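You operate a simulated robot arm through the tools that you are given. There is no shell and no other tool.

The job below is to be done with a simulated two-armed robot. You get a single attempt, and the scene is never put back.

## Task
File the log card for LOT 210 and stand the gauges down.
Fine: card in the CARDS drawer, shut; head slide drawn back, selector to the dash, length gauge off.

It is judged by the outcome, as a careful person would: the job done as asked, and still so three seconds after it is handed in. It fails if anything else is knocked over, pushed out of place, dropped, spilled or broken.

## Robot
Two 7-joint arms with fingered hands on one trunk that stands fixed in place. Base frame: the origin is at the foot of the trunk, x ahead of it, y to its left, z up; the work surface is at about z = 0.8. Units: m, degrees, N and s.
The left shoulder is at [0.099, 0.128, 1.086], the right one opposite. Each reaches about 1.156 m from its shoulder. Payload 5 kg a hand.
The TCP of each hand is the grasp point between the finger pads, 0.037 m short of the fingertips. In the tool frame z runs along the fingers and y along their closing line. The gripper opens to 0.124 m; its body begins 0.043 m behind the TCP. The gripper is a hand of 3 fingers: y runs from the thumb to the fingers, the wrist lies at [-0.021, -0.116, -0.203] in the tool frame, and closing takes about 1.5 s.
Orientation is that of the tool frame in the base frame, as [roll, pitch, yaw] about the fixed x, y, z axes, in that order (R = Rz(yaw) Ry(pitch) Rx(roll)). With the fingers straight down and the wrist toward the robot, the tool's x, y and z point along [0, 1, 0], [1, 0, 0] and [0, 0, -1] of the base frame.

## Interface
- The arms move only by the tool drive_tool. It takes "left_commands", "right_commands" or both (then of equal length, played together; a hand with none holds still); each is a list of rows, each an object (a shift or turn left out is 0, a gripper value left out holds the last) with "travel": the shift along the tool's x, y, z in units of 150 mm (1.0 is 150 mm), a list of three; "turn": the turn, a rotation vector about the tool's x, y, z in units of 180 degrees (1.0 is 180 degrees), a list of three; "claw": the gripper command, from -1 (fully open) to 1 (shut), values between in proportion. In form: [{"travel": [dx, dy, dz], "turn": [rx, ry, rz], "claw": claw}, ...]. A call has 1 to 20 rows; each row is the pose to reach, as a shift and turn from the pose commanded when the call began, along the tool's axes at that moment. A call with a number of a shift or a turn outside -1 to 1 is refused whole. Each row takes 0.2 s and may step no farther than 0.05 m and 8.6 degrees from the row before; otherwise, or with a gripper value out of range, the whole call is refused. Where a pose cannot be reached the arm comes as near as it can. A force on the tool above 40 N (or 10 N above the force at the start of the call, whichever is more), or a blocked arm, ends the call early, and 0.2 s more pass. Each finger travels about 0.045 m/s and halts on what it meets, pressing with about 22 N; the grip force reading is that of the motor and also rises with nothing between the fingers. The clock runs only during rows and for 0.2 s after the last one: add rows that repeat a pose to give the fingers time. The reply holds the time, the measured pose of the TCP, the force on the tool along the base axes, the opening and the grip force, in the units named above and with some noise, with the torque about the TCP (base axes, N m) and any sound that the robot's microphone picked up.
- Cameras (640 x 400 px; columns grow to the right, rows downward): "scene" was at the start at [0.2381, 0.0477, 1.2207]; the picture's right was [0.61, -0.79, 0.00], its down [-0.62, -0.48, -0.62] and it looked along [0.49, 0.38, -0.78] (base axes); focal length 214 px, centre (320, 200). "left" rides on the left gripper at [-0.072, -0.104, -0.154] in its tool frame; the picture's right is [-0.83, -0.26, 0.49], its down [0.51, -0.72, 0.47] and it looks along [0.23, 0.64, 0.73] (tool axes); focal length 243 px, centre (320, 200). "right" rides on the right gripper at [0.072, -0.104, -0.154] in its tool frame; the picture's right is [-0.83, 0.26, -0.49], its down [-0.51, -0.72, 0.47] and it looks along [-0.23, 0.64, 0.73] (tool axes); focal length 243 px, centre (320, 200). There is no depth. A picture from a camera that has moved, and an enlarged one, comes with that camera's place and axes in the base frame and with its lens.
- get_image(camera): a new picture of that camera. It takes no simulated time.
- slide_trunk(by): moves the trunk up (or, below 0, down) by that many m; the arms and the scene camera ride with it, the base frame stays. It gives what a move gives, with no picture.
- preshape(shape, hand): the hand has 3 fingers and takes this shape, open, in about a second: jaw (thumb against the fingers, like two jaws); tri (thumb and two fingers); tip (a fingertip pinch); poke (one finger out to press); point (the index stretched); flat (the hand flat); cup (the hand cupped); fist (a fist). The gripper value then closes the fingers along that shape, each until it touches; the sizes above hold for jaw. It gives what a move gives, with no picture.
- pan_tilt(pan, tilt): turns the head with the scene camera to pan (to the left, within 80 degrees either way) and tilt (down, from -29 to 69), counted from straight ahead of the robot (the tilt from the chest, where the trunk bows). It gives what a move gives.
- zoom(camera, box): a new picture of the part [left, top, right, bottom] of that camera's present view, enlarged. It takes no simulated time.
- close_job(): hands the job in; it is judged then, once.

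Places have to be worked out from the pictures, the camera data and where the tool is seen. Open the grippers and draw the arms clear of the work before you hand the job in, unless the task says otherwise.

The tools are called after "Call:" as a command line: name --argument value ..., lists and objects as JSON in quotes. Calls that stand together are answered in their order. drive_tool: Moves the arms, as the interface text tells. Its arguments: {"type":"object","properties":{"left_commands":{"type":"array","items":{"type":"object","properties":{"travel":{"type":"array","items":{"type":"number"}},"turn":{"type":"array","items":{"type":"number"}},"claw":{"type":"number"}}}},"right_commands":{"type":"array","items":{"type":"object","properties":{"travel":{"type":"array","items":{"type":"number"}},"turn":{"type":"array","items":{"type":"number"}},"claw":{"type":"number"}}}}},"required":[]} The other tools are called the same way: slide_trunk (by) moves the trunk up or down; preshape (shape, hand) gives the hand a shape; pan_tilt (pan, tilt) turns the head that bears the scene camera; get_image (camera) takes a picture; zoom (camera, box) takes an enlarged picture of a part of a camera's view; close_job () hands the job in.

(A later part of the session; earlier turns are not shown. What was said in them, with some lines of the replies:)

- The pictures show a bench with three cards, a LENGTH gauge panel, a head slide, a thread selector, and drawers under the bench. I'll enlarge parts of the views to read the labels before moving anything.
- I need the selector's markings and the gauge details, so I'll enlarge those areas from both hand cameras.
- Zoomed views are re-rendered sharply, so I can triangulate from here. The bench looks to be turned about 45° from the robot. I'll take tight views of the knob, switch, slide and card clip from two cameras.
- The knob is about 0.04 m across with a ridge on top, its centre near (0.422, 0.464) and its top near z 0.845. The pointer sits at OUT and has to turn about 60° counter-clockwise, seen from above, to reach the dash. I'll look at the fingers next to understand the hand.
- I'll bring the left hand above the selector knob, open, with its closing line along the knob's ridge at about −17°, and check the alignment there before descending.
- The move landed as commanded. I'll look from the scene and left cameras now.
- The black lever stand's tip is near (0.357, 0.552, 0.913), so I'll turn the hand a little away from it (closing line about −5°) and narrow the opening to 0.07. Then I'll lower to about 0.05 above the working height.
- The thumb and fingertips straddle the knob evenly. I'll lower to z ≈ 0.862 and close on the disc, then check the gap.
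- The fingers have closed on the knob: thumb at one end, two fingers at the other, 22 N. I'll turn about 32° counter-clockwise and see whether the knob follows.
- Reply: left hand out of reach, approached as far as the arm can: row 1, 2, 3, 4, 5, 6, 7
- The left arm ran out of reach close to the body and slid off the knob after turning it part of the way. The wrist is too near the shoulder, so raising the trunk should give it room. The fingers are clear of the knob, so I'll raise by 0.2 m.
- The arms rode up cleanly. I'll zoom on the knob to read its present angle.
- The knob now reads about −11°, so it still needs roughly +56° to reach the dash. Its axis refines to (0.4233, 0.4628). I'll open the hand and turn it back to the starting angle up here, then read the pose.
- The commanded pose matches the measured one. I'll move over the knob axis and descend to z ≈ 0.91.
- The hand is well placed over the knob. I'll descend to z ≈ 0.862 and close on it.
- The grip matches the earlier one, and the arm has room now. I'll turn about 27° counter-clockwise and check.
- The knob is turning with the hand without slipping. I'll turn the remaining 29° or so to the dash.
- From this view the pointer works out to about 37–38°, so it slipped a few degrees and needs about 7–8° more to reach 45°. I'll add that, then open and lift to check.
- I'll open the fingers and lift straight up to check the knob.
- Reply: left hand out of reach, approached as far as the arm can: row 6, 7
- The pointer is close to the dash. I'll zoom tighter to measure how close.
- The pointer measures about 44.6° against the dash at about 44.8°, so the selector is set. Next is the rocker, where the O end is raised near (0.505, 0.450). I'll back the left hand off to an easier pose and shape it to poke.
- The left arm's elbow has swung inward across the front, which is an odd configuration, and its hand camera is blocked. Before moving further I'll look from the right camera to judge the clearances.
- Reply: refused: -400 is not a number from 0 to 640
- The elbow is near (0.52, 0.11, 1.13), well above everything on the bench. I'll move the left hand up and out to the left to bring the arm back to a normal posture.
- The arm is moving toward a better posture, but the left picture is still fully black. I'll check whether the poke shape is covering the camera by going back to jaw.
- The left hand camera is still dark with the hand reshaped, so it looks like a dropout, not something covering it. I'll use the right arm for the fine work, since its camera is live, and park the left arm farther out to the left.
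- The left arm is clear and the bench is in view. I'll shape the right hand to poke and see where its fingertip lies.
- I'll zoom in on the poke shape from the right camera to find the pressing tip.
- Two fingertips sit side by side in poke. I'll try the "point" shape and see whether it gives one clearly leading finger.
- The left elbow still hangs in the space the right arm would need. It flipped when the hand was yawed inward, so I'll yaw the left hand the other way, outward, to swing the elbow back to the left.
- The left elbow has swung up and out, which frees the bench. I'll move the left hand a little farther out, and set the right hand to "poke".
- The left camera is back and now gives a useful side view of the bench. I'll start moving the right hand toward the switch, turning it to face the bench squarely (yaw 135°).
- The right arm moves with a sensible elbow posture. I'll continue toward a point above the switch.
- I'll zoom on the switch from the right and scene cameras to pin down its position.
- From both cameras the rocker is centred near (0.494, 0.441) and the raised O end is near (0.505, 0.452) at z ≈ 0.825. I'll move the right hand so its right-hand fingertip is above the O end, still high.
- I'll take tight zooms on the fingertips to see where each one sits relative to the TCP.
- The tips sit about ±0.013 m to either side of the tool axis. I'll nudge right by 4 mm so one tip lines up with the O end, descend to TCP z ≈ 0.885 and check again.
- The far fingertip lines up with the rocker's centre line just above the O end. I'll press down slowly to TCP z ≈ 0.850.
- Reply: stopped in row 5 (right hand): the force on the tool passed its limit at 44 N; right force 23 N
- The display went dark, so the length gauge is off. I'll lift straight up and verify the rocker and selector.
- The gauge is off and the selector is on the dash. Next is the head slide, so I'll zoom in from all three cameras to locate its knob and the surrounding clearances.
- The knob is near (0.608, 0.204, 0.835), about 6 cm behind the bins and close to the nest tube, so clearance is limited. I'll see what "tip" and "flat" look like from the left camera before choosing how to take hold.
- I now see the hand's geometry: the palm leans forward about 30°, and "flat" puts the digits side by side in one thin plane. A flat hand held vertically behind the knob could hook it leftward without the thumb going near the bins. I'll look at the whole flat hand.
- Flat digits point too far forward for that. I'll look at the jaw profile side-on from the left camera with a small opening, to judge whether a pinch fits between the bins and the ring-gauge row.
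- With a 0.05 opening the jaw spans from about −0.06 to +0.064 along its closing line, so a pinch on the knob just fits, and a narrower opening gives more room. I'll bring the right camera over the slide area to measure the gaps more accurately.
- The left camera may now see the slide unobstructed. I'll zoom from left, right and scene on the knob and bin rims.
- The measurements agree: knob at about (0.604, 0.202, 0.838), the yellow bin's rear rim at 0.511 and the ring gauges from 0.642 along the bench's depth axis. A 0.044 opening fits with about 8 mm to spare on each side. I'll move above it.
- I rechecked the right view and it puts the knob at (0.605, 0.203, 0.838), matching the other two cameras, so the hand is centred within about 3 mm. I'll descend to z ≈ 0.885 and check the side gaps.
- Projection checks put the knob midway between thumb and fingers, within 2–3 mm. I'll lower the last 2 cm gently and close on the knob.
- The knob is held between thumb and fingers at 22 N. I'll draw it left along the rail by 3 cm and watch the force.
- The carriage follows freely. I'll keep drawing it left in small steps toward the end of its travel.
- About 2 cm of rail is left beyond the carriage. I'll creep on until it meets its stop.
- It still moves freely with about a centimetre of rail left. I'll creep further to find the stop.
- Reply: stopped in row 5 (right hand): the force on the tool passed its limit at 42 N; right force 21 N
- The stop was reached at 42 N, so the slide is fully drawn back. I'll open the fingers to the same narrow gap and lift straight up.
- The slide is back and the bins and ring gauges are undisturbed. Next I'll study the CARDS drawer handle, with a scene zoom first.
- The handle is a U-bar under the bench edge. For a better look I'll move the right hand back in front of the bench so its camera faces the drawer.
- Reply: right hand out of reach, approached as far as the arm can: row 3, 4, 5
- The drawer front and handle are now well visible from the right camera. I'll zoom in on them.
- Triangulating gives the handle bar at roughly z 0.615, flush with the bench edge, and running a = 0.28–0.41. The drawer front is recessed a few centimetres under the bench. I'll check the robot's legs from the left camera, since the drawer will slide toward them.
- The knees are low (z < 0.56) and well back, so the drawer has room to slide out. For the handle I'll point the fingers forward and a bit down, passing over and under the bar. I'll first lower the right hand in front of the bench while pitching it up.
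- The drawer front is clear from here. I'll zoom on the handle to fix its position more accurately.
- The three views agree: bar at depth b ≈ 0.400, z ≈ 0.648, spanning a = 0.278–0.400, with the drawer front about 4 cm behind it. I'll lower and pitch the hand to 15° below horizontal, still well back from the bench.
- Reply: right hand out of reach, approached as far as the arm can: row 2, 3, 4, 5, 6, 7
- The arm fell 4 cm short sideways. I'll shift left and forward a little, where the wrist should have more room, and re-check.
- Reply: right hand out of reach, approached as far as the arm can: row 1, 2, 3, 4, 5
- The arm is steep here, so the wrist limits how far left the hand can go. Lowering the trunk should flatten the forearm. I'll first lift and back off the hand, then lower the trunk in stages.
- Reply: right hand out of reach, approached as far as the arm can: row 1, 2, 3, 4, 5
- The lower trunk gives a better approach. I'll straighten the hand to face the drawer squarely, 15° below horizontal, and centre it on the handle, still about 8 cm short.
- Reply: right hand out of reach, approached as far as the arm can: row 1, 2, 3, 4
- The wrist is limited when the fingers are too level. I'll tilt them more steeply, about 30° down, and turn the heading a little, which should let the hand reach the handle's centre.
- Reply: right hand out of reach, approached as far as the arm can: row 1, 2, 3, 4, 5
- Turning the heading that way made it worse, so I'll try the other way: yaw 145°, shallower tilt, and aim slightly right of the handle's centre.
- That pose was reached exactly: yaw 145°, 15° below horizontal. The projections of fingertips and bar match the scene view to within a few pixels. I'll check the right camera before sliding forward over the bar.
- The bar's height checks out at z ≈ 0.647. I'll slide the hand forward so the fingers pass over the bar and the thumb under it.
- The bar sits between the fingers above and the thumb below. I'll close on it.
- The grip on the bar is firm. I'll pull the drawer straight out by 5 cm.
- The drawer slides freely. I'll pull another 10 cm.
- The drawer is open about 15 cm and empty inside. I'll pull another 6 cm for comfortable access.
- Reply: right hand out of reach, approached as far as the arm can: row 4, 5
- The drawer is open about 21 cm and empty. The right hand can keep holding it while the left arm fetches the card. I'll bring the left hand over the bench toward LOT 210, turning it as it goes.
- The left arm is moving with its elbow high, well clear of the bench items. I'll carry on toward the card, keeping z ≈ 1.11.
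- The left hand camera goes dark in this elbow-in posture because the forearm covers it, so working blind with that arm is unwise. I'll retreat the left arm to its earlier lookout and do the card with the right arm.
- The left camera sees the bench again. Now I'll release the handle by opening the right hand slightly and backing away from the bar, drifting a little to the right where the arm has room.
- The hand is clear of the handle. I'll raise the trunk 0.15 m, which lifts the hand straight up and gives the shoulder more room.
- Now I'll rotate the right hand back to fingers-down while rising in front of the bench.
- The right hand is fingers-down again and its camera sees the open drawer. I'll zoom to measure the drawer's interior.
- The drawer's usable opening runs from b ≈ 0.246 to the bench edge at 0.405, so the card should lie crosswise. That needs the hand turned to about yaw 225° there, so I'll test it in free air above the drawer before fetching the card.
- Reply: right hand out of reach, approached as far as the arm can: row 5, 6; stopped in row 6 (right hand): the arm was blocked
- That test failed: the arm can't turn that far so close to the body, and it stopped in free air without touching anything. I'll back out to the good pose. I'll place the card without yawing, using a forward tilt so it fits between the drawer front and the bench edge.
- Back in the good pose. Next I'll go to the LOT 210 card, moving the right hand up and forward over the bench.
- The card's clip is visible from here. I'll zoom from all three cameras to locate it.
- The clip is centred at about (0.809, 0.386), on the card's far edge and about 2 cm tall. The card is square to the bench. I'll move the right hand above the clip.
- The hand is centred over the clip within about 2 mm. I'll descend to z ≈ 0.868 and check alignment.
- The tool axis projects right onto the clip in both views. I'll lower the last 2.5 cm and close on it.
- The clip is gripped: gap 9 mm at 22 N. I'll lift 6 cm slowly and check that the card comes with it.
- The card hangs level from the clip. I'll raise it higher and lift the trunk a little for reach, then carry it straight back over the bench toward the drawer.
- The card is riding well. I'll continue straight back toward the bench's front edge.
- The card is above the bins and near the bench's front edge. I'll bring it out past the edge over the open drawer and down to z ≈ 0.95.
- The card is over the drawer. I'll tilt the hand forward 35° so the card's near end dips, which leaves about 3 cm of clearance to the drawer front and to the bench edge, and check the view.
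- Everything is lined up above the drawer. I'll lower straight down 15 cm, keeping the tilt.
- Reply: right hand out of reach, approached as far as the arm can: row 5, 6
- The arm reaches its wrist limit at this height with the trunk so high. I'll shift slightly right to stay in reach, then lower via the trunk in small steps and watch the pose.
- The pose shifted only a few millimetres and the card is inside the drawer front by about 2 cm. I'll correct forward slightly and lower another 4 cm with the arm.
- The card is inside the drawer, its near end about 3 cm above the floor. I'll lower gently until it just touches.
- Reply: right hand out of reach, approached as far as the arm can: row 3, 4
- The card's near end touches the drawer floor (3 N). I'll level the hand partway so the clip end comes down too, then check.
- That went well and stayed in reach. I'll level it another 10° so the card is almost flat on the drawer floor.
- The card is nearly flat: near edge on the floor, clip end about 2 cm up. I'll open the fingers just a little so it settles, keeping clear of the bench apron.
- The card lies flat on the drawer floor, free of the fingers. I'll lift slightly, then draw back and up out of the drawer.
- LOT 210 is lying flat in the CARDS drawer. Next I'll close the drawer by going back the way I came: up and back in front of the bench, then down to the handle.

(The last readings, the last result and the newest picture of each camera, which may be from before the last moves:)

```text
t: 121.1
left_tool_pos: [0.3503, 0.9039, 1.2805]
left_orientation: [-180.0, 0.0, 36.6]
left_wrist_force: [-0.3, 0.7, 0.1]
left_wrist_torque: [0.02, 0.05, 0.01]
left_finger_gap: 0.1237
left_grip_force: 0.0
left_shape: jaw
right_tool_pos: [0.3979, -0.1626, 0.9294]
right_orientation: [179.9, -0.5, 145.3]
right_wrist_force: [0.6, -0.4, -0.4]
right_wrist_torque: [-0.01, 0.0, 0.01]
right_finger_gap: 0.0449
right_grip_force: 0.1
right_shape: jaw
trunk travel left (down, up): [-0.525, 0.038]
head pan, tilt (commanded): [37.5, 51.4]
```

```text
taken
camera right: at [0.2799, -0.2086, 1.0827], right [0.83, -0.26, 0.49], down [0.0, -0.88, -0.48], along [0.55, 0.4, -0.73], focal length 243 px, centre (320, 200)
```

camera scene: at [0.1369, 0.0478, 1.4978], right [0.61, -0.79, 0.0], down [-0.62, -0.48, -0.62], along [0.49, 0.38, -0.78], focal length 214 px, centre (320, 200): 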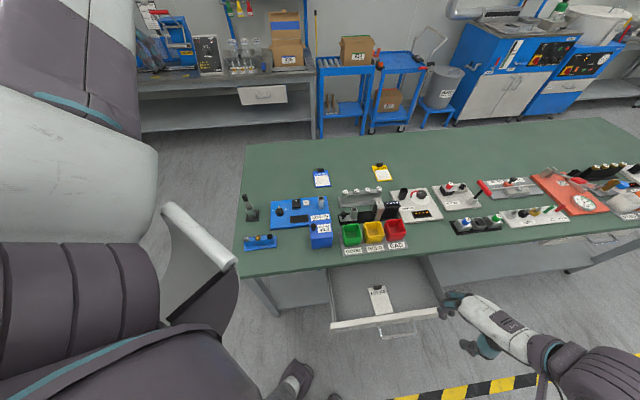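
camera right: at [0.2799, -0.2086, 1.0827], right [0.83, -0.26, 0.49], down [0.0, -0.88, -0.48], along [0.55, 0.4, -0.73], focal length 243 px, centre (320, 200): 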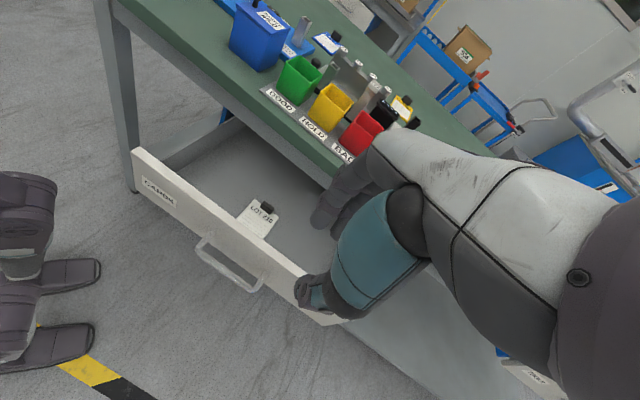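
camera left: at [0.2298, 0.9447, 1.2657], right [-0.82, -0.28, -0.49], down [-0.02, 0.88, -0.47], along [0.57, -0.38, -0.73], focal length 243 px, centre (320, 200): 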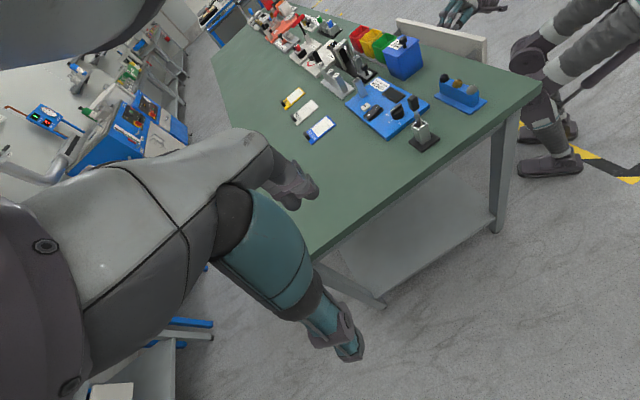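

I'll pitch the hand forward again and lower it toward the handle's height, in front of the drawer.

Call:
drive_tool --right_commands '[{"travel": [0.02, -0.032, 0.09], "turn": [-0.0463, 0, 0]}, {"travel": [0.04, -0.065, 0.18], "turn": [-0.0926, 0, 0]}, {"travel": [0.06, -0.097, 0.27], "turn": [-0.1389, 0, 0]}, {"travel": [0.08, -0.13, 0.36], "turn": [-0.1852, 0, 0]}, {"travel": [0.1, -0.162, 0.45], "turn": [-0.2315, 0, 0]}, {"travel": [0.12, -0.194, 0.54], "turn": [-0.2778, 0, 0]}, {"travel": [0.14, -0.226, 0.63], "turn": [-0.3241, 0, 0]}, {"travel": [0.16, -0.26, 0.72], "turn": [-0.3704, 0, 0]}, {"travel": [0.175, -0.291, 0.813], "turn": [-0.4167, 0, 0]}, {"travel": [0.175, -0.291, 0.813], "turn": [-0.4167, 0, 0]}]'

Call:
get_image --camera "scene"

Call:
get_image --camera "right"

```text
t: 123.3
left_tool_pos: [0.3509, 0.903, 1.2818]
left_orientation: [-180.0, 0.0, 36.5]
left_wrist_force: [0.2, -0.5, -0.1]
left_wrist_torque: [0.01, -0.01, 0.01]
left_finger_gap: 0.1242
left_grip_force: 0.1
left_shape: jaw
right_tool_pos: [0.3512, -0.1829, 0.8053]
right_orientation: [104.7, -0.4, 145.3]
right_wrist_force: [0.5, 0.0, 0.2]
right_wrist_torque: [0.01, 0.01, -0.03]
right_finger_gap: 0.0452
right_grip_force: 0.0
right_shape: jaw
trunk travel left (down, up): [-0.525, 0.038]
head pan, tilt (commanded): [37.5, 51.4]
```

```text
taken
camera scene: at [0.1359, 0.0477, 1.498], right [0.61, -0.79, 0.0], down [-0.62, -0.48, -0.62], along [0.49, 0.38, -0.78], focal length 214 px, centre (320, 200)
```

scene: 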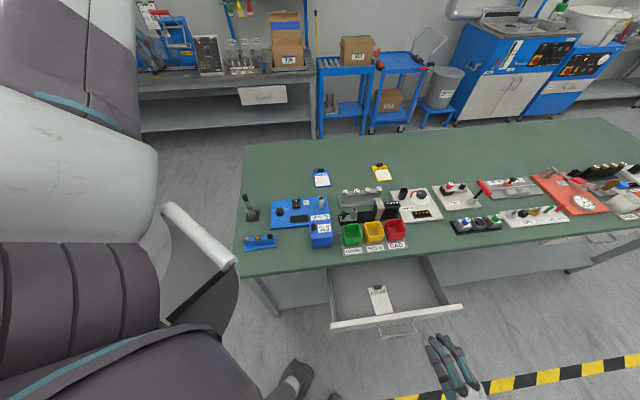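

```text
taken
camera right: at [0.1914, -0.286, 0.7447], right [0.45, -0.81, 0.37], down [0.57, -0.06, -0.82], along [0.69, 0.58, 0.43], focal length 243 px, centre (320, 200)
```

right: 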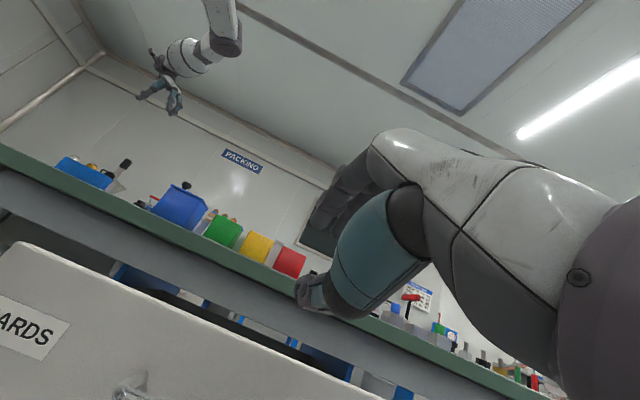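

I'm back at the same pose as before. I'll lower via the trunk in two steps to handle height.

Call:
slide_trunk --by -0.08

Call:
slide_trunk --by -0.067

Call:
zoom --camera "scene" --box '[290, 230, 490, 400]'

Call:
get_image --camera "right"

```text
t: 124.5
left_tool_pos: [0.3508, 0.9042, 1.202]
left_orientation: [179.9, 0.0, 36.6]
left_wrist_force: [0.1, -0.4, -1.3]
left_wrist_torque: [0.02, -0.01, 0.04]
left_finger_gap: 0.1239
left_grip_force: 0.1
left_shape: jaw
right_tool_pos: [0.3517, -0.1828, 0.7259]
right_orientation: [104.9, -0.4, 145.3]
right_wrist_force: [0.5, 0.0, 0.7]
right_wrist_torque: [0.01, 0.01, 0.02]
right_finger_gap: 0.0452
right_grip_force: 0.1
right_shape: jaw
trunk travel left (down, up): [-0.445, 0.118]
head pan, tilt (commanded): [37.5, 51.4]
```

```text
t: 125.6
left_tool_pos: [0.35, 0.9029, 1.1347]
left_orientation: [-180.0, -0.1, 36.6]
left_wrist_force: [-0.4, -0.5, 0.7]
left_wrist_torque: [0.03, 0.0, -0.01]
left_finger_gap: 0.1239
left_grip_force: 0.0
left_shape: jaw
right_tool_pos: [0.3502, -0.1825, 0.6586]
right_orientation: [104.8, -0.4, 145.4]
right_wrist_force: [-1.0, 0.2, 0.2]
right_wrist_torque: [0.0, 0.0, -0.01]
right_finger_gap: 0.0448
right_grip_force: 0.0
right_shape: jaw
trunk travel left (down, up): [-0.378, 0.185]
head pan, tilt (commanded): [37.5, 51.4]
```

```text
2.35 times, centred on (390, 315) of scene
camera zoom: at [0.2126, 0.0476, 1.3248], right [0.61, -0.79, 0.0], down [-0.62, -0.48, -0.62], along [0.49, 0.38, -0.78], focal length 505 px, centre (155, -71)
```

zoom: 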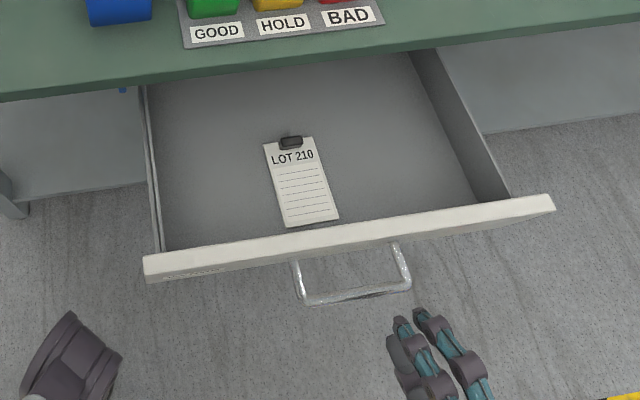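

```text
taken
camera right: at [0.1919, -0.2858, 0.5983], right [0.45, -0.81, 0.37], down [0.57, -0.06, -0.82], along [0.69, 0.58, 0.43], focal length 243 px, centre (320, 200)
```

right: 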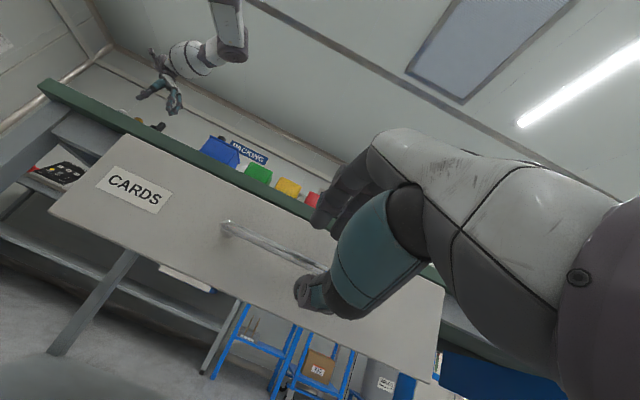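

The card sits clear inside the drawer. I'll slide the hand forward along the same path so the bar is again between fingers and thumb.

Call:
drive_tool --right_commands '[{"travel": [0.03, 0.025, 0.09]}, {"travel": [0.06, 0.05, 0.18]}, {"travel": [0.085, 0.075, 0.27]}, {"travel": [0.109, 0.095, 0.355]}, {"travel": [0.109, 0.095, 0.355]}]'

Call:
zoom --camera "scene" --box '[290, 230, 490, 400]'

Call:
zoom --camera "right" --box '[180, 140, 380, 340]'

```text
t: 126.8
left_tool_pos: [0.3512, 0.9032, 1.1344]
left_orientation: [-180.0, 0.1, 36.5]
left_wrist_force: [0.2, 0.0, -0.4]
left_wrist_torque: [0.01, -0.04, 0.01]
left_finger_gap: 0.124
left_grip_force: 0.0
left_shape: jaw
right_tool_pos: [0.3683, -0.1277, 0.6576]
right_orientation: [104.9, -0.4, 145.4]
right_wrist_force: [-0.3, -0.1, -0.2]
right_wrist_torque: [0.0, 0.02, 0.02]
right_finger_gap: 0.0453
right_grip_force: 0.0
right_shape: jaw
trunk travel left (down, up): [-0.378, 0.185]
head pan, tilt (commanded): [37.5, 51.4]
```

```text
2.35 times, centred on (390, 315) of scene
camera zoom: at [0.2127, 0.0476, 1.3248], right [0.61, -0.79, 0.0], down [-0.62, -0.48, -0.62], along [0.49, 0.38, -0.78], focal length 505 px, centre (155, -71)
```

zoom: 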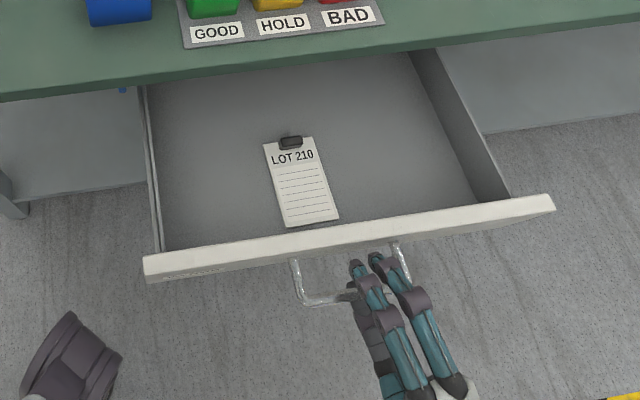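

```text
2.00 times, centred on (280, 240) of right
camera zoom: at [0.2106, -0.2309, 0.5976], right [0.45, -0.81, 0.37], down [0.57, -0.06, -0.82], along [0.69, 0.58, 0.43], focal length 485 px, centre (400, 120)
```

zoom: 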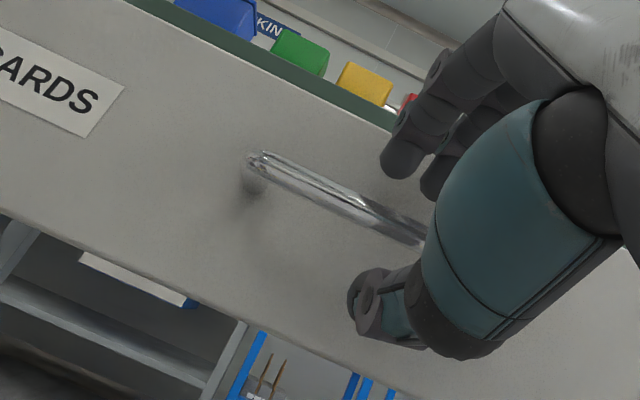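

Exactly as before, with the bar between the fingers and thumb. I'll close on it and push the drawer in slowly so the card doesn't slide.

Call:
drive_tool --right_commands '[{"claw": 1}, {"claw": 1}, {"claw": 1}, {"claw": 1}, {"claw": 1}]'

Call:
drive_tool --right_commands '[{"travel": [-0.01, 0.015, 0.055], "claw": 1}, {"travel": [-0.02, 0.03, 0.111], "claw": 1}, {"travel": [-0.031, 0.045, 0.168], "claw": 1}, {"travel": [-0.041, 0.06, 0.222], "claw": 1}, {"travel": [-0.051, 0.075, 0.28], "claw": 1}, {"travel": [-0.062, 0.09, 0.338], "claw": 1}, {"travel": [-0.073, 0.106, 0.396], "claw": 1}, {"travel": [-0.082, 0.12, 0.444], "claw": 1}, {"travel": [-0.082, 0.12, 0.444], "claw": 1}]'

Call:
zoom --camera "scene" --box '[290, 230, 490, 400]'

```text
t: 128.0
left_tool_pos: [0.3512, 0.9042, 1.135]
left_orientation: [179.9, 0.1, 36.7]
left_wrist_force: [0.4, -0.3, -0.6]
left_wrist_torque: [0.02, 0.01, 0.02]
left_finger_gap: 0.1238
left_grip_force: 0.0
left_shape: jaw
right_tool_pos: [0.3696, -0.1275, 0.6581]
right_orientation: [104.9, -0.4, 145.3]
right_wrist_force: [1.4, 1.3, -4.5]
right_wrist_torque: [-0.01, 0.07, 0.01]
right_finger_gap: 0.0032
right_grip_force: 21.9
right_shape: jaw
trunk travel left (down, up): [-0.378, 0.185]
head pan, tilt (commanded): [37.5, 51.4]
```

```text
t: 130.0
left_tool_pos: [0.3516, 0.903, 1.1344]
left_orientation: [-180.0, 0.0, 36.6]
left_wrist_force: [0.2, 0.7, -0.5]
left_wrist_torque: [0.0, -0.01, -0.01]
left_finger_gap: 0.1238
left_grip_force: 0.0
left_shape: jaw
right_tool_pos: [0.4184, -0.0786, 0.6577]
right_orientation: [104.9, -0.5, 145.4]
right_wrist_force: [2.6, -3.1, -10.3]
right_wrist_torque: [-0.07, 0.16, -0.07]
right_finger_gap: 0.0036
right_grip_force: 21.9
right_shape: jaw
trunk travel left (down, up): [-0.378, 0.185]
head pan, tilt (commanded): [37.5, 51.4]
```

```text
2.35 times, centred on (390, 315) of scene
camera zoom: at [0.2136, 0.0473, 1.3246], right [0.61, -0.79, 0.0], down [-0.62, -0.48, -0.62], along [0.49, 0.38, -0.78], focal length 505 px, centre (155, -71)
```

zoom: 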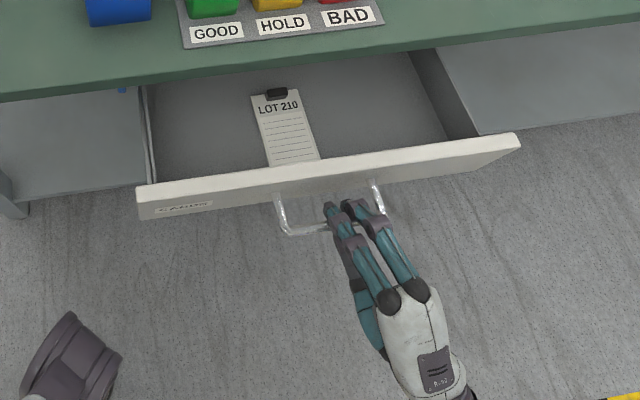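

The drawer is closing smoothly and the card is riding with it. I'll push on toward fully shut.

Call:
drive_tool --right_commands '[{"travel": [-0.012, 0.018, 0.065], "claw": 1}, {"travel": [-0.024, 0.035, 0.13], "claw": 1}, {"travel": [-0.036, 0.053, 0.195], "claw": 1}, {"travel": [-0.048, 0.07, 0.26], "claw": 1}, {"travel": [-0.06, 0.088, 0.325], "claw": 1}, {"travel": [-0.072, 0.105, 0.39], "claw": 1}, {"travel": [-0.084, 0.123, 0.455], "claw": 1}, {"travel": [-0.096, 0.14, 0.52], "claw": 1}, {"travel": [-0.108, 0.158, 0.585], "claw": 1}, {"travel": [-0.12, 0.175, 0.65], "claw": 1}, {"travel": [-0.132, 0.193, 0.715], "claw": 1}, {"travel": [-0.142, 0.207, 0.77], "claw": 1}, {"travel": [-0.142, 0.207, 0.77], "claw": 1}]'

Call:
zoom --camera "scene" --box '[290, 220, 450, 330]'

```text
t: 132.8
left_tool_pos: [0.3513, 0.9022, 1.133]
left_orientation: [-180.0, 0.0, 36.7]
left_wrist_force: [0.7, -0.7, -0.1]
left_wrist_torque: [0.0, -0.02, 0.05]
left_finger_gap: 0.1241
left_grip_force: 0.0
left_shape: jaw
right_tool_pos: [0.5043, 0.0076, 0.6582]
right_orientation: [104.9, -0.4, 145.2]
right_wrist_force: [3.2, -1.8, -13.0]
right_wrist_torque: [-0.16, 0.13, -0.04]
right_finger_gap: 0.0041
right_grip_force: 22.0
right_shape: jaw
trunk travel left (down, up): [-0.378, 0.185]
head pan, tilt (commanded): [37.5, 51.4]
```

```text
3.64 times, centred on (370, 275) of scene
camera zoom: at [0.2139, 0.0474, 1.3245], right [0.61, -0.79, 0.0], down [-0.62, -0.48, -0.62], along [0.49, 0.38, -0.78], focal length 780 px, centre (138, -73)
```

zoom: 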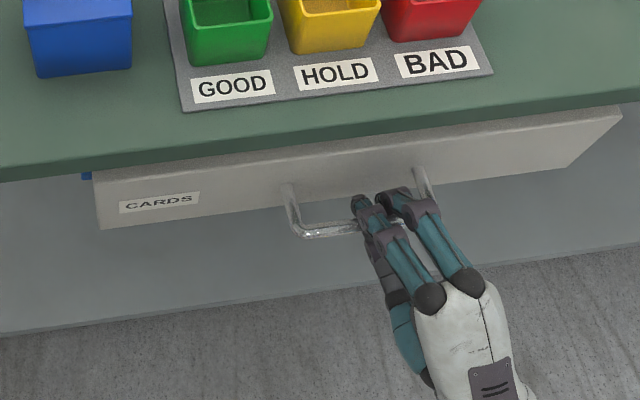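

About 1.7 cm remains. I'll push it home in small steps until it meets its stop.

Call:
drive_tool --right_commands '[{"travel": [-0.006, 0.009, 0.032], "claw": 1}, {"travel": [-0.012, 0.017, 0.063], "claw": 1}, {"travel": [-0.018, 0.026, 0.095], "claw": 1}, {"travel": [-0.021, 0.031, 0.114], "claw": 1}, {"travel": [-0.024, 0.035, 0.127], "claw": 1}, {"travel": [-0.026, 0.038, 0.14], "claw": 1}, {"travel": [-0.028, 0.041, 0.152], "claw": 1}, {"travel": [-0.028, 0.041, 0.152], "claw": 1}]'

Call:
zoom --camera "scene" --box '[290, 220, 450, 330]'

Call:
get_image --camera "right"

```text
t: 134.6
left_tool_pos: [0.3524, 0.9039, 1.1335]
left_orientation: [180.0, 0.0, 36.6]
left_wrist_force: [-0.6, 1.1, 0.6]
left_wrist_torque: [0.0, 0.02, -0.02]
left_finger_gap: 0.124
left_grip_force: 0.0
left_shape: jaw
right_tool_pos: [0.5201, 0.0229, 0.6586]
right_orientation: [104.9, -0.5, 145.4]
right_wrist_force: [6.3, 0.4, -12.6]
right_wrist_torque: [-0.09, 0.08, -0.07]
right_finger_gap: 0.0041
right_grip_force: 21.4
right_shape: jaw
trunk travel left (down, up): [-0.378, 0.185]
head pan, tilt (commanded): [37.5, 51.4]
```

```text
3.64 times, centred on (370, 275) of scene
camera zoom: at [0.2142, 0.0478, 1.3245], right [0.61, -0.79, 0.0], down [-0.62, -0.48, -0.62], along [0.49, 0.38, -0.78], focal length 780 px, centre (138, -73)
```

zoom: 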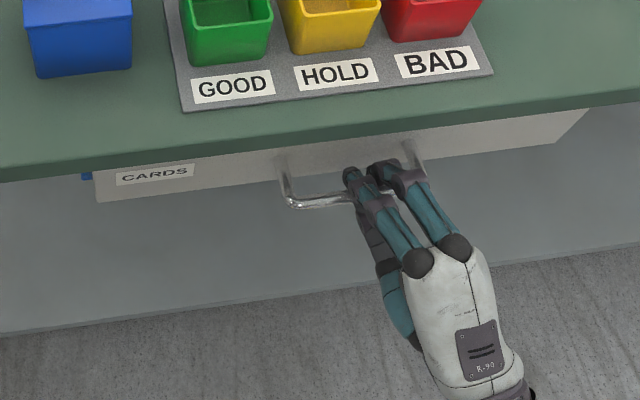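

```text
taken
camera right: at [0.3618, -0.0783, 0.5986], right [0.45, -0.81, 0.37], down [0.57, -0.06, -0.82], along [0.69, 0.58, 0.43], focal length 243 px, centre (320, 200)
```

right: 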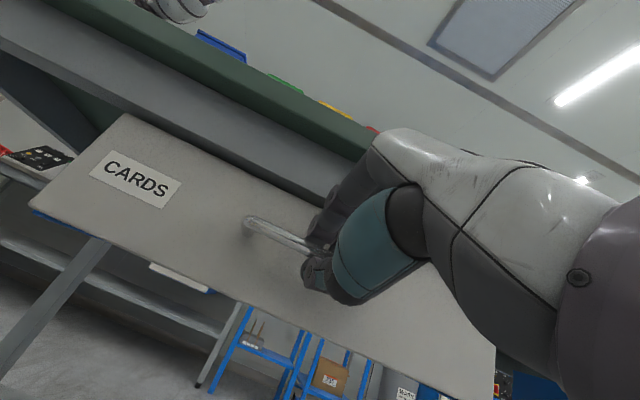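

The hand is at or slightly past where it was when the drawer was shut. I'll press a few millimetres more to confirm it's against the stop.

Call:
drive_tool --right_commands '[{"travel": [-0.004, 0.005, 0.02], "claw": 1}, {"travel": [-0.008, 0.011, 0.04], "claw": 1}, {"travel": [-0.012, 0.017, 0.063], "claw": 1}, {"travel": [-0.012, 0.017, 0.063], "claw": 1}]'

Call:
zoom --camera "scene" --box '[290, 220, 450, 330]'

```text
t: 135.6
left_tool_pos: [0.3502, 0.9033, 1.1332]
left_orientation: [179.9, 0.0, 36.7]
left_wrist_force: [-0.3, -0.8, 0.4]
left_wrist_torque: [-0.01, -0.03, 0.02]
left_finger_gap: 0.1243
left_grip_force: 0.0
left_shape: jaw
right_tool_pos: [0.5268, 0.0318, 0.6583]
right_orientation: [104.9, -0.5, 145.4]
right_wrist_force: [-3.0, -2.9, -12.7]
right_wrist_torque: [-0.1, 0.13, 0.02]
right_finger_gap: 0.0044
right_grip_force: 21.5
right_shape: jaw
trunk travel left (down, up): [-0.378, 0.185]
head pan, tilt (commanded): [37.5, 51.4]
```

```text
3.64 times, centred on (370, 275) of scene
camera zoom: at [0.2134, 0.0474, 1.3246], right [0.61, -0.79, 0.0], down [-0.62, -0.48, -0.62], along [0.49, 0.38, -0.78], focal length 780 px, centre (138, -73)
```

zoom: 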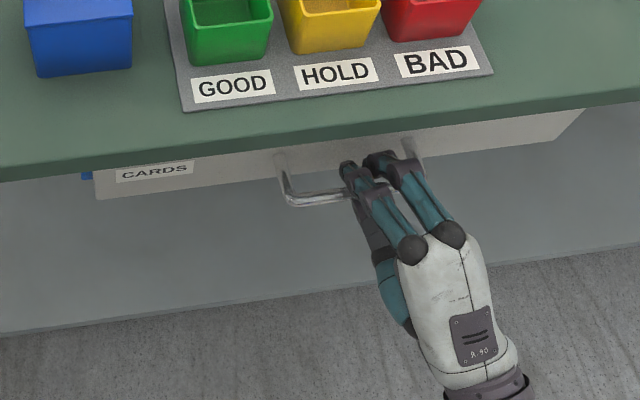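

The hand slid along the bar while the drawer stayed put, so it's fully shut; its bar is back within about 2 mm of the original place. I'll open a little, back straight off the bar and then clear away.

Call:
drive_tool --right_commands '[{"claw": 0.516}, {"travel": [0, -0.0193, 0.0052], "claw": 0.516}, {"travel": [0, -0.0386, 0.0104], "claw": 0.516}, {"travel": [0.0139, -0.059, -0.0657], "claw": 0.4}, {"travel": [0.029, -0.0811, -0.1482], "claw": 0.27}, {"travel": [0.0521, -0.115, -0.275], "claw": 0.27}, {"travel": [0.0695, -0.1405, -0.3701], "claw": 0.27}, {"travel": [0.0695, -0.1405, -0.3701], "claw": 0.27}]'

Call:
zoom --camera "scene" --box '[290, 220, 450, 330]'

Call:
get_image --camera "right"

```text
t: 137.4
left_tool_pos: [0.3513, 0.9031, 1.1335]
left_orientation: [-179.9, 0.0, 36.6]
left_wrist_force: [-0.1, 0.5, -0.4]
left_wrist_torque: [-0.01, 0.01, -0.02]
left_finger_gap: 0.1238
left_grip_force: 0.0
left_shape: jaw
right_tool_pos: [0.4852, -0.0112, 0.6533]
right_orientation: [104.9, -0.4, 145.3]
right_wrist_force: [0.2, 0.2, 0.3]
right_wrist_torque: [-0.01, 0.0, 0.01]
right_finger_gap: 0.0449
right_grip_force: 0.0
right_shape: jaw
trunk travel left (down, up): [-0.378, 0.185]
head pan, tilt (commanded): [37.5, 51.4]
```

```text
3.64 times, centred on (370, 275) of scene
camera zoom: at [0.2131, 0.0478, 1.3247], right [0.61, -0.79, 0.0], down [-0.62, -0.48, -0.62], along [0.49, 0.38, -0.78], focal length 780 px, centre (138, -73)
```

zoom: 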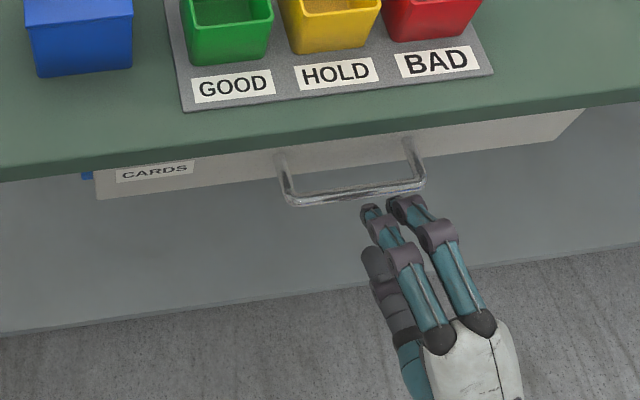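

```text
taken
camera right: at [0.326, -0.1131, 0.5932], right [0.45, -0.81, 0.37], down [0.57, -0.06, -0.82], along [0.69, 0.58, 0.43], focal length 243 px, centre (320, 200)
```

right: 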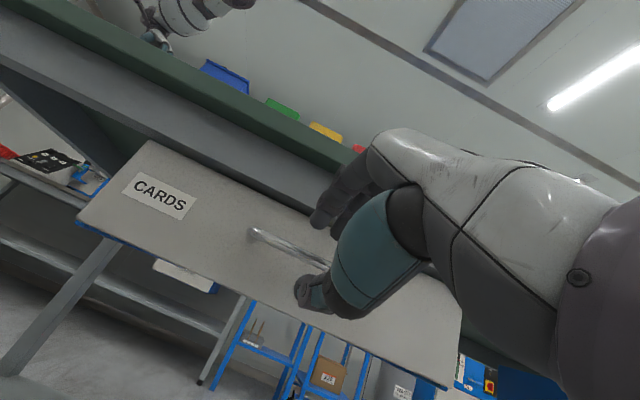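

The drawer is shut, within about 1 mm of its original position. I'll back the right hand away from the bench in two moves.

Call:
drive_tool --right_commands '[{"travel": [0.006, -0.033, -0.14]}, {"travel": [0.012, -0.066, -0.28]}, {"travel": [0.018, -0.1, -0.42]}, {"travel": [0.024, -0.133, -0.56]}, {"travel": [0.03, -0.166, -0.702]}, {"travel": [0.03, -0.166, -0.702]}]'

Call:
drive_tool --right_commands '[{"travel": [0.006, -0.033, -0.14]}, {"travel": [0.012, -0.066, -0.28]}, {"travel": [0.018, -0.1, -0.42]}, {"travel": [0.024, -0.133, -0.56]}, {"travel": [0.03, -0.166, -0.702]}, {"travel": [0.03, -0.166, -0.702]}]'

Call:
get_image --camera "scene"

```text
t: 138.8
left_tool_pos: [0.352, 0.9031, 1.1326]
left_orientation: [180.0, 0.0, 36.6]
left_wrist_force: [0.3, 0.2, -0.8]
left_wrist_torque: [-0.01, 0.01, 0.03]
left_finger_gap: 0.1239
left_grip_force: 0.0
left_shape: jaw
right_tool_pos: [0.4192, -0.099, 0.6562]
right_orientation: [104.8, -0.4, 145.5]
right_wrist_force: [0.6, 0.2, 0.7]
right_wrist_torque: [0.01, -0.01, 0.01]
right_finger_gap: 0.0447
right_grip_force: 0.0
right_shape: jaw
trunk travel left (down, up): [-0.378, 0.185]
head pan, tilt (commanded): [37.5, 51.4]
```

```text
t: 140.2
left_tool_pos: [0.3519, 0.9032, 1.1334]
left_orientation: [-180.0, 0.1, 36.5]
left_wrist_force: [0.2, 0.4, 0.2]
left_wrist_torque: [0.02, 0.02, -0.01]
left_finger_gap: 0.1238
left_grip_force: 0.1
left_shape: jaw
right_tool_pos: [0.3536, -0.1863, 0.6598]
right_orientation: [104.8, -0.4, 145.3]
right_wrist_force: [-0.8, -0.3, -0.2]
right_wrist_torque: [-0.01, -0.01, -0.01]
right_finger_gap: 0.0447
right_grip_force: 0.1
right_shape: jaw
trunk travel left (down, up): [-0.378, 0.185]
head pan, tilt (commanded): [37.5, 51.4]
```

```text
taken
camera scene: at [0.2131, 0.0477, 1.3247], right [0.61, -0.79, 0.0], down [-0.62, -0.48, -0.62], along [0.49, 0.38, -0.78], focal length 214 px, centre (320, 200)
```

scene: 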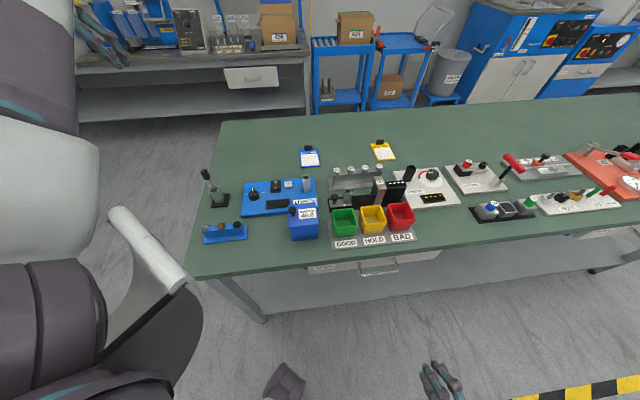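

Both hands are clear. I'll do a final check of each item: selector, switch, slide, drawer and neighbours.

Call:
zoom --camera "scene" --box '[225, 165, 325, 245]'

Call:
zoom --camera "scene" --box '[310, 150, 430, 260]'

Call:
zoom --camera "scene" --box '[235, 170, 275, 205]'

Call:
zoom --camera "scene" --box '[290, 240, 450, 300]'

Call:
zoom --camera "left" --box '[250, 20, 450, 160]'

Call:
zoom --camera "scene" --box '[430, 120, 640, 230]'

```text
5.00 times, centred on (275, 205) of scene
camera zoom: at [0.2131, 0.0477, 1.3247], right [0.61, -0.79, 0.0], down [-0.62, -0.48, -0.62], along [0.49, 0.38, -0.78], focal length 1072 px, centre (545, 175)
```

zoom: 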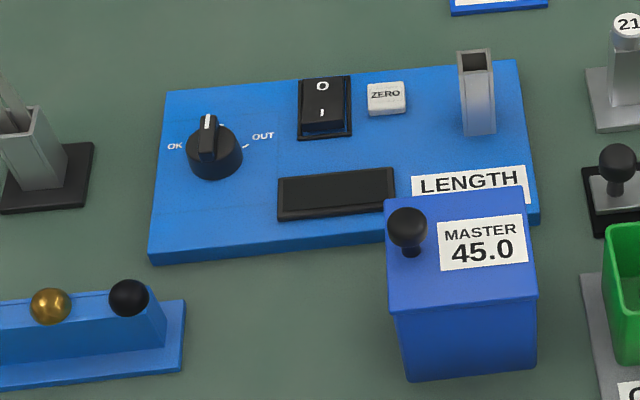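

```text
3.64 times, centred on (370, 205) of scene
camera zoom: at [0.2131, 0.0477, 1.3247], right [0.61, -0.79, 0.0], down [-0.62, -0.48, -0.62], along [0.49, 0.38, -0.78], focal length 780 px, centre (138, 182)
```

zoom: 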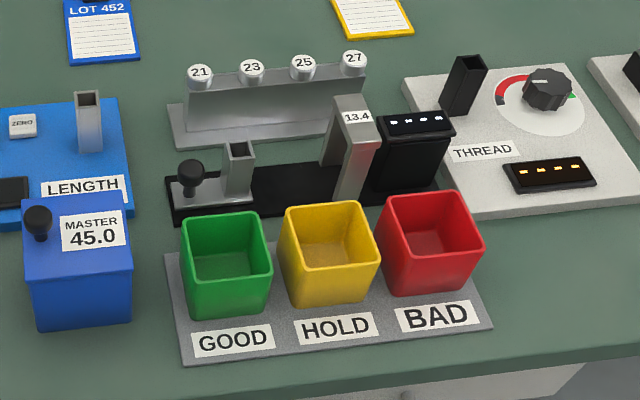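

```text
11.43 times, centred on (255, 188) of scene
camera zoom: at [0.2131, 0.0477, 1.3247], right [0.61, -0.79, 0.0], down [-0.62, -0.48, -0.62], along [0.49, 0.38, -0.78], focal length 2451 px, centre (1063, 343)
```

zoom: 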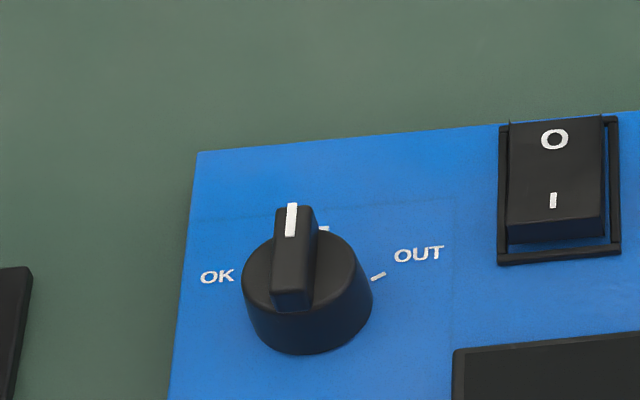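

```text
4.00 times, centred on (370, 270) of scene
camera zoom: at [0.2131, 0.0477, 1.3247], right [0.61, -0.79, 0.0], down [-0.62, -0.48, -0.62], along [0.49, 0.38, -0.78], focal length 858 px, centre (120, -80)
```

zoom: 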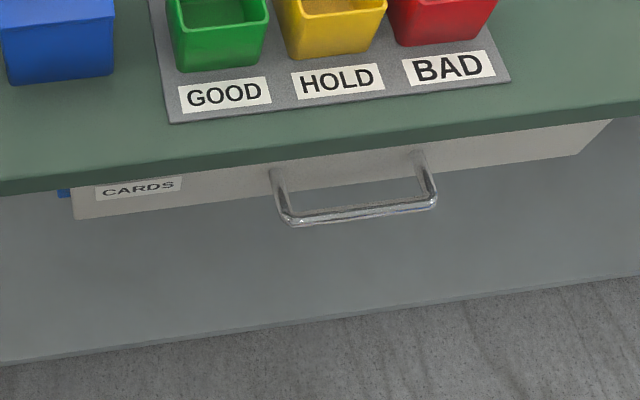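

```text
2.86 times, centred on (350, 90) of left
camera zoom: at [0.2312, 0.9441, 1.2884], right [-0.82, -0.28, -0.49], down [-0.02, 0.88, -0.47], along [0.57, -0.38, -0.73], focal length 693 px, centre (234, 514)
```

zoom: 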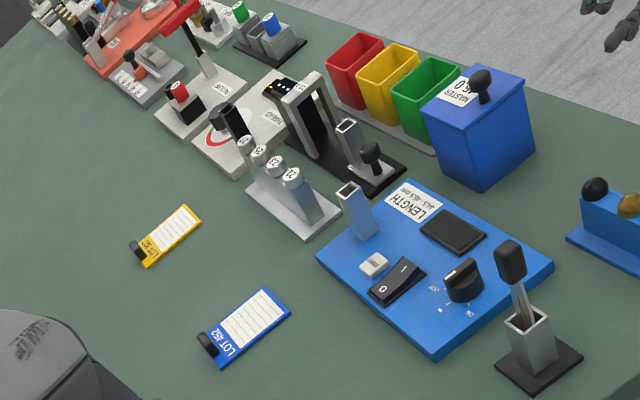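

```text
3.05 times, centred on (535, 175) of scene
camera zoom: at [0.2131, 0.0477, 1.3247], right [0.61, -0.79, 0.0], down [-0.62, -0.48, -0.62], along [0.49, 0.38, -0.78], focal length 654 px, centre (-335, 276)
```

zoom: 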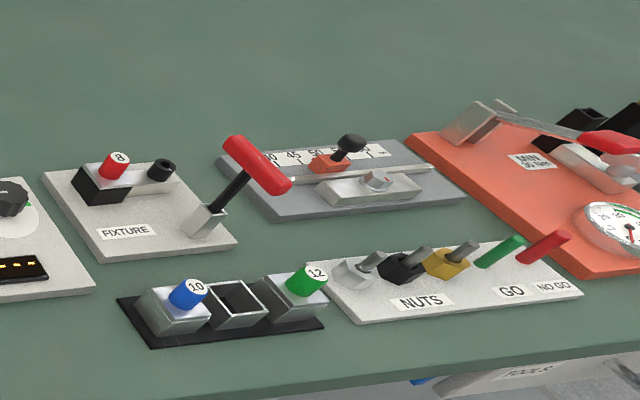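

Everything checks out:
- **Selector:** the pointer measures 45°, on the dash.
- **Length gauge:** the rocker is at O and the display is dark.
- **Head slide:** fully back.
- **Drawer:** shut flush, with LOT 210 inside.
- **Neighbours:** nothing else has moved.

I'll open the right gripper fully and let things settle before handing in.

Call:
drive_tool --right_commands '[{"claw": -0.3}, {"claw": -1}, {"claw": -1}, {"claw": -1}, {"claw": -1}, {"claw": -1}, {"claw": -1}]'

Call:
get_image --camera "scene"

```text
t: 141.8
left_tool_pos: [0.3524, 0.9033, 1.1344]
left_orientation: [179.9, 0.0, 36.7]
left_wrist_force: [0.2, -0.1, 0.5]
left_wrist_torque: [0.0, 0.01, 0.0]
left_finger_gap: 0.1242
left_grip_force: 0.0
left_shape: jaw
right_tool_pos: [0.354, -0.1846, 0.6585]
right_orientation: [104.9, -0.4, 145.3]
right_wrist_force: [-0.3, -0.7, 0.4]
right_wrist_torque: [-0.01, 0.0, -0.03]
right_finger_gap: 0.1237
right_grip_force: 0.0
right_shape: jaw
trunk travel left (down, up): [-0.378, 0.185]
head pan, tilt (commanded): [37.5, 51.4]
```

```text
taken
camera scene: at [0.2128, 0.0477, 1.3247], right [0.61, -0.79, 0.0], down [-0.62, -0.48, -0.62], along [0.49, 0.38, -0.78], focal length 214 px, centre (320, 200)
```

scene: 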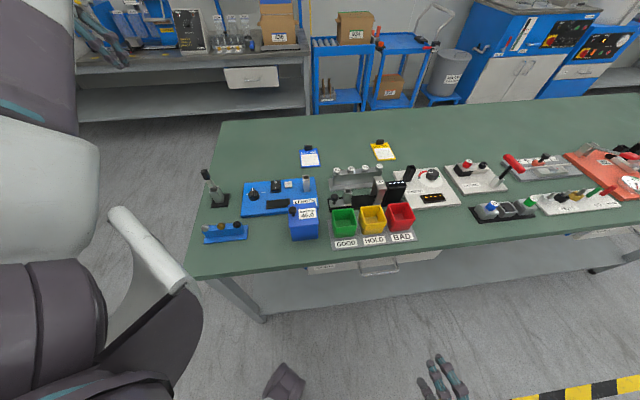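

Both grippers are open, both arms are clear of the bench, and the scene is settled. I'm handing the job in.

Call:
close_job

```text
The job is handed in.
```

The LOT 210 card is filed in the CARDS drawer, the drawer is shut, and the gauges are stood down. I checked the finished state by camera before handing in.

- **Card:** LOT 210 is lying flat in the CARDS drawer. The drawer is fully shut, within about 1 mm of where it started.
- **Head slide:** drawn all the way back until it met its stop.
- **Selector:** on the dash, with the pointer lined up to within about a degree.
- **Length gauge:** off, with the rocker at O and the display dark.

Nothing else on the bench looked moved or knocked over in the final views. Both hands are open and clear of the work.
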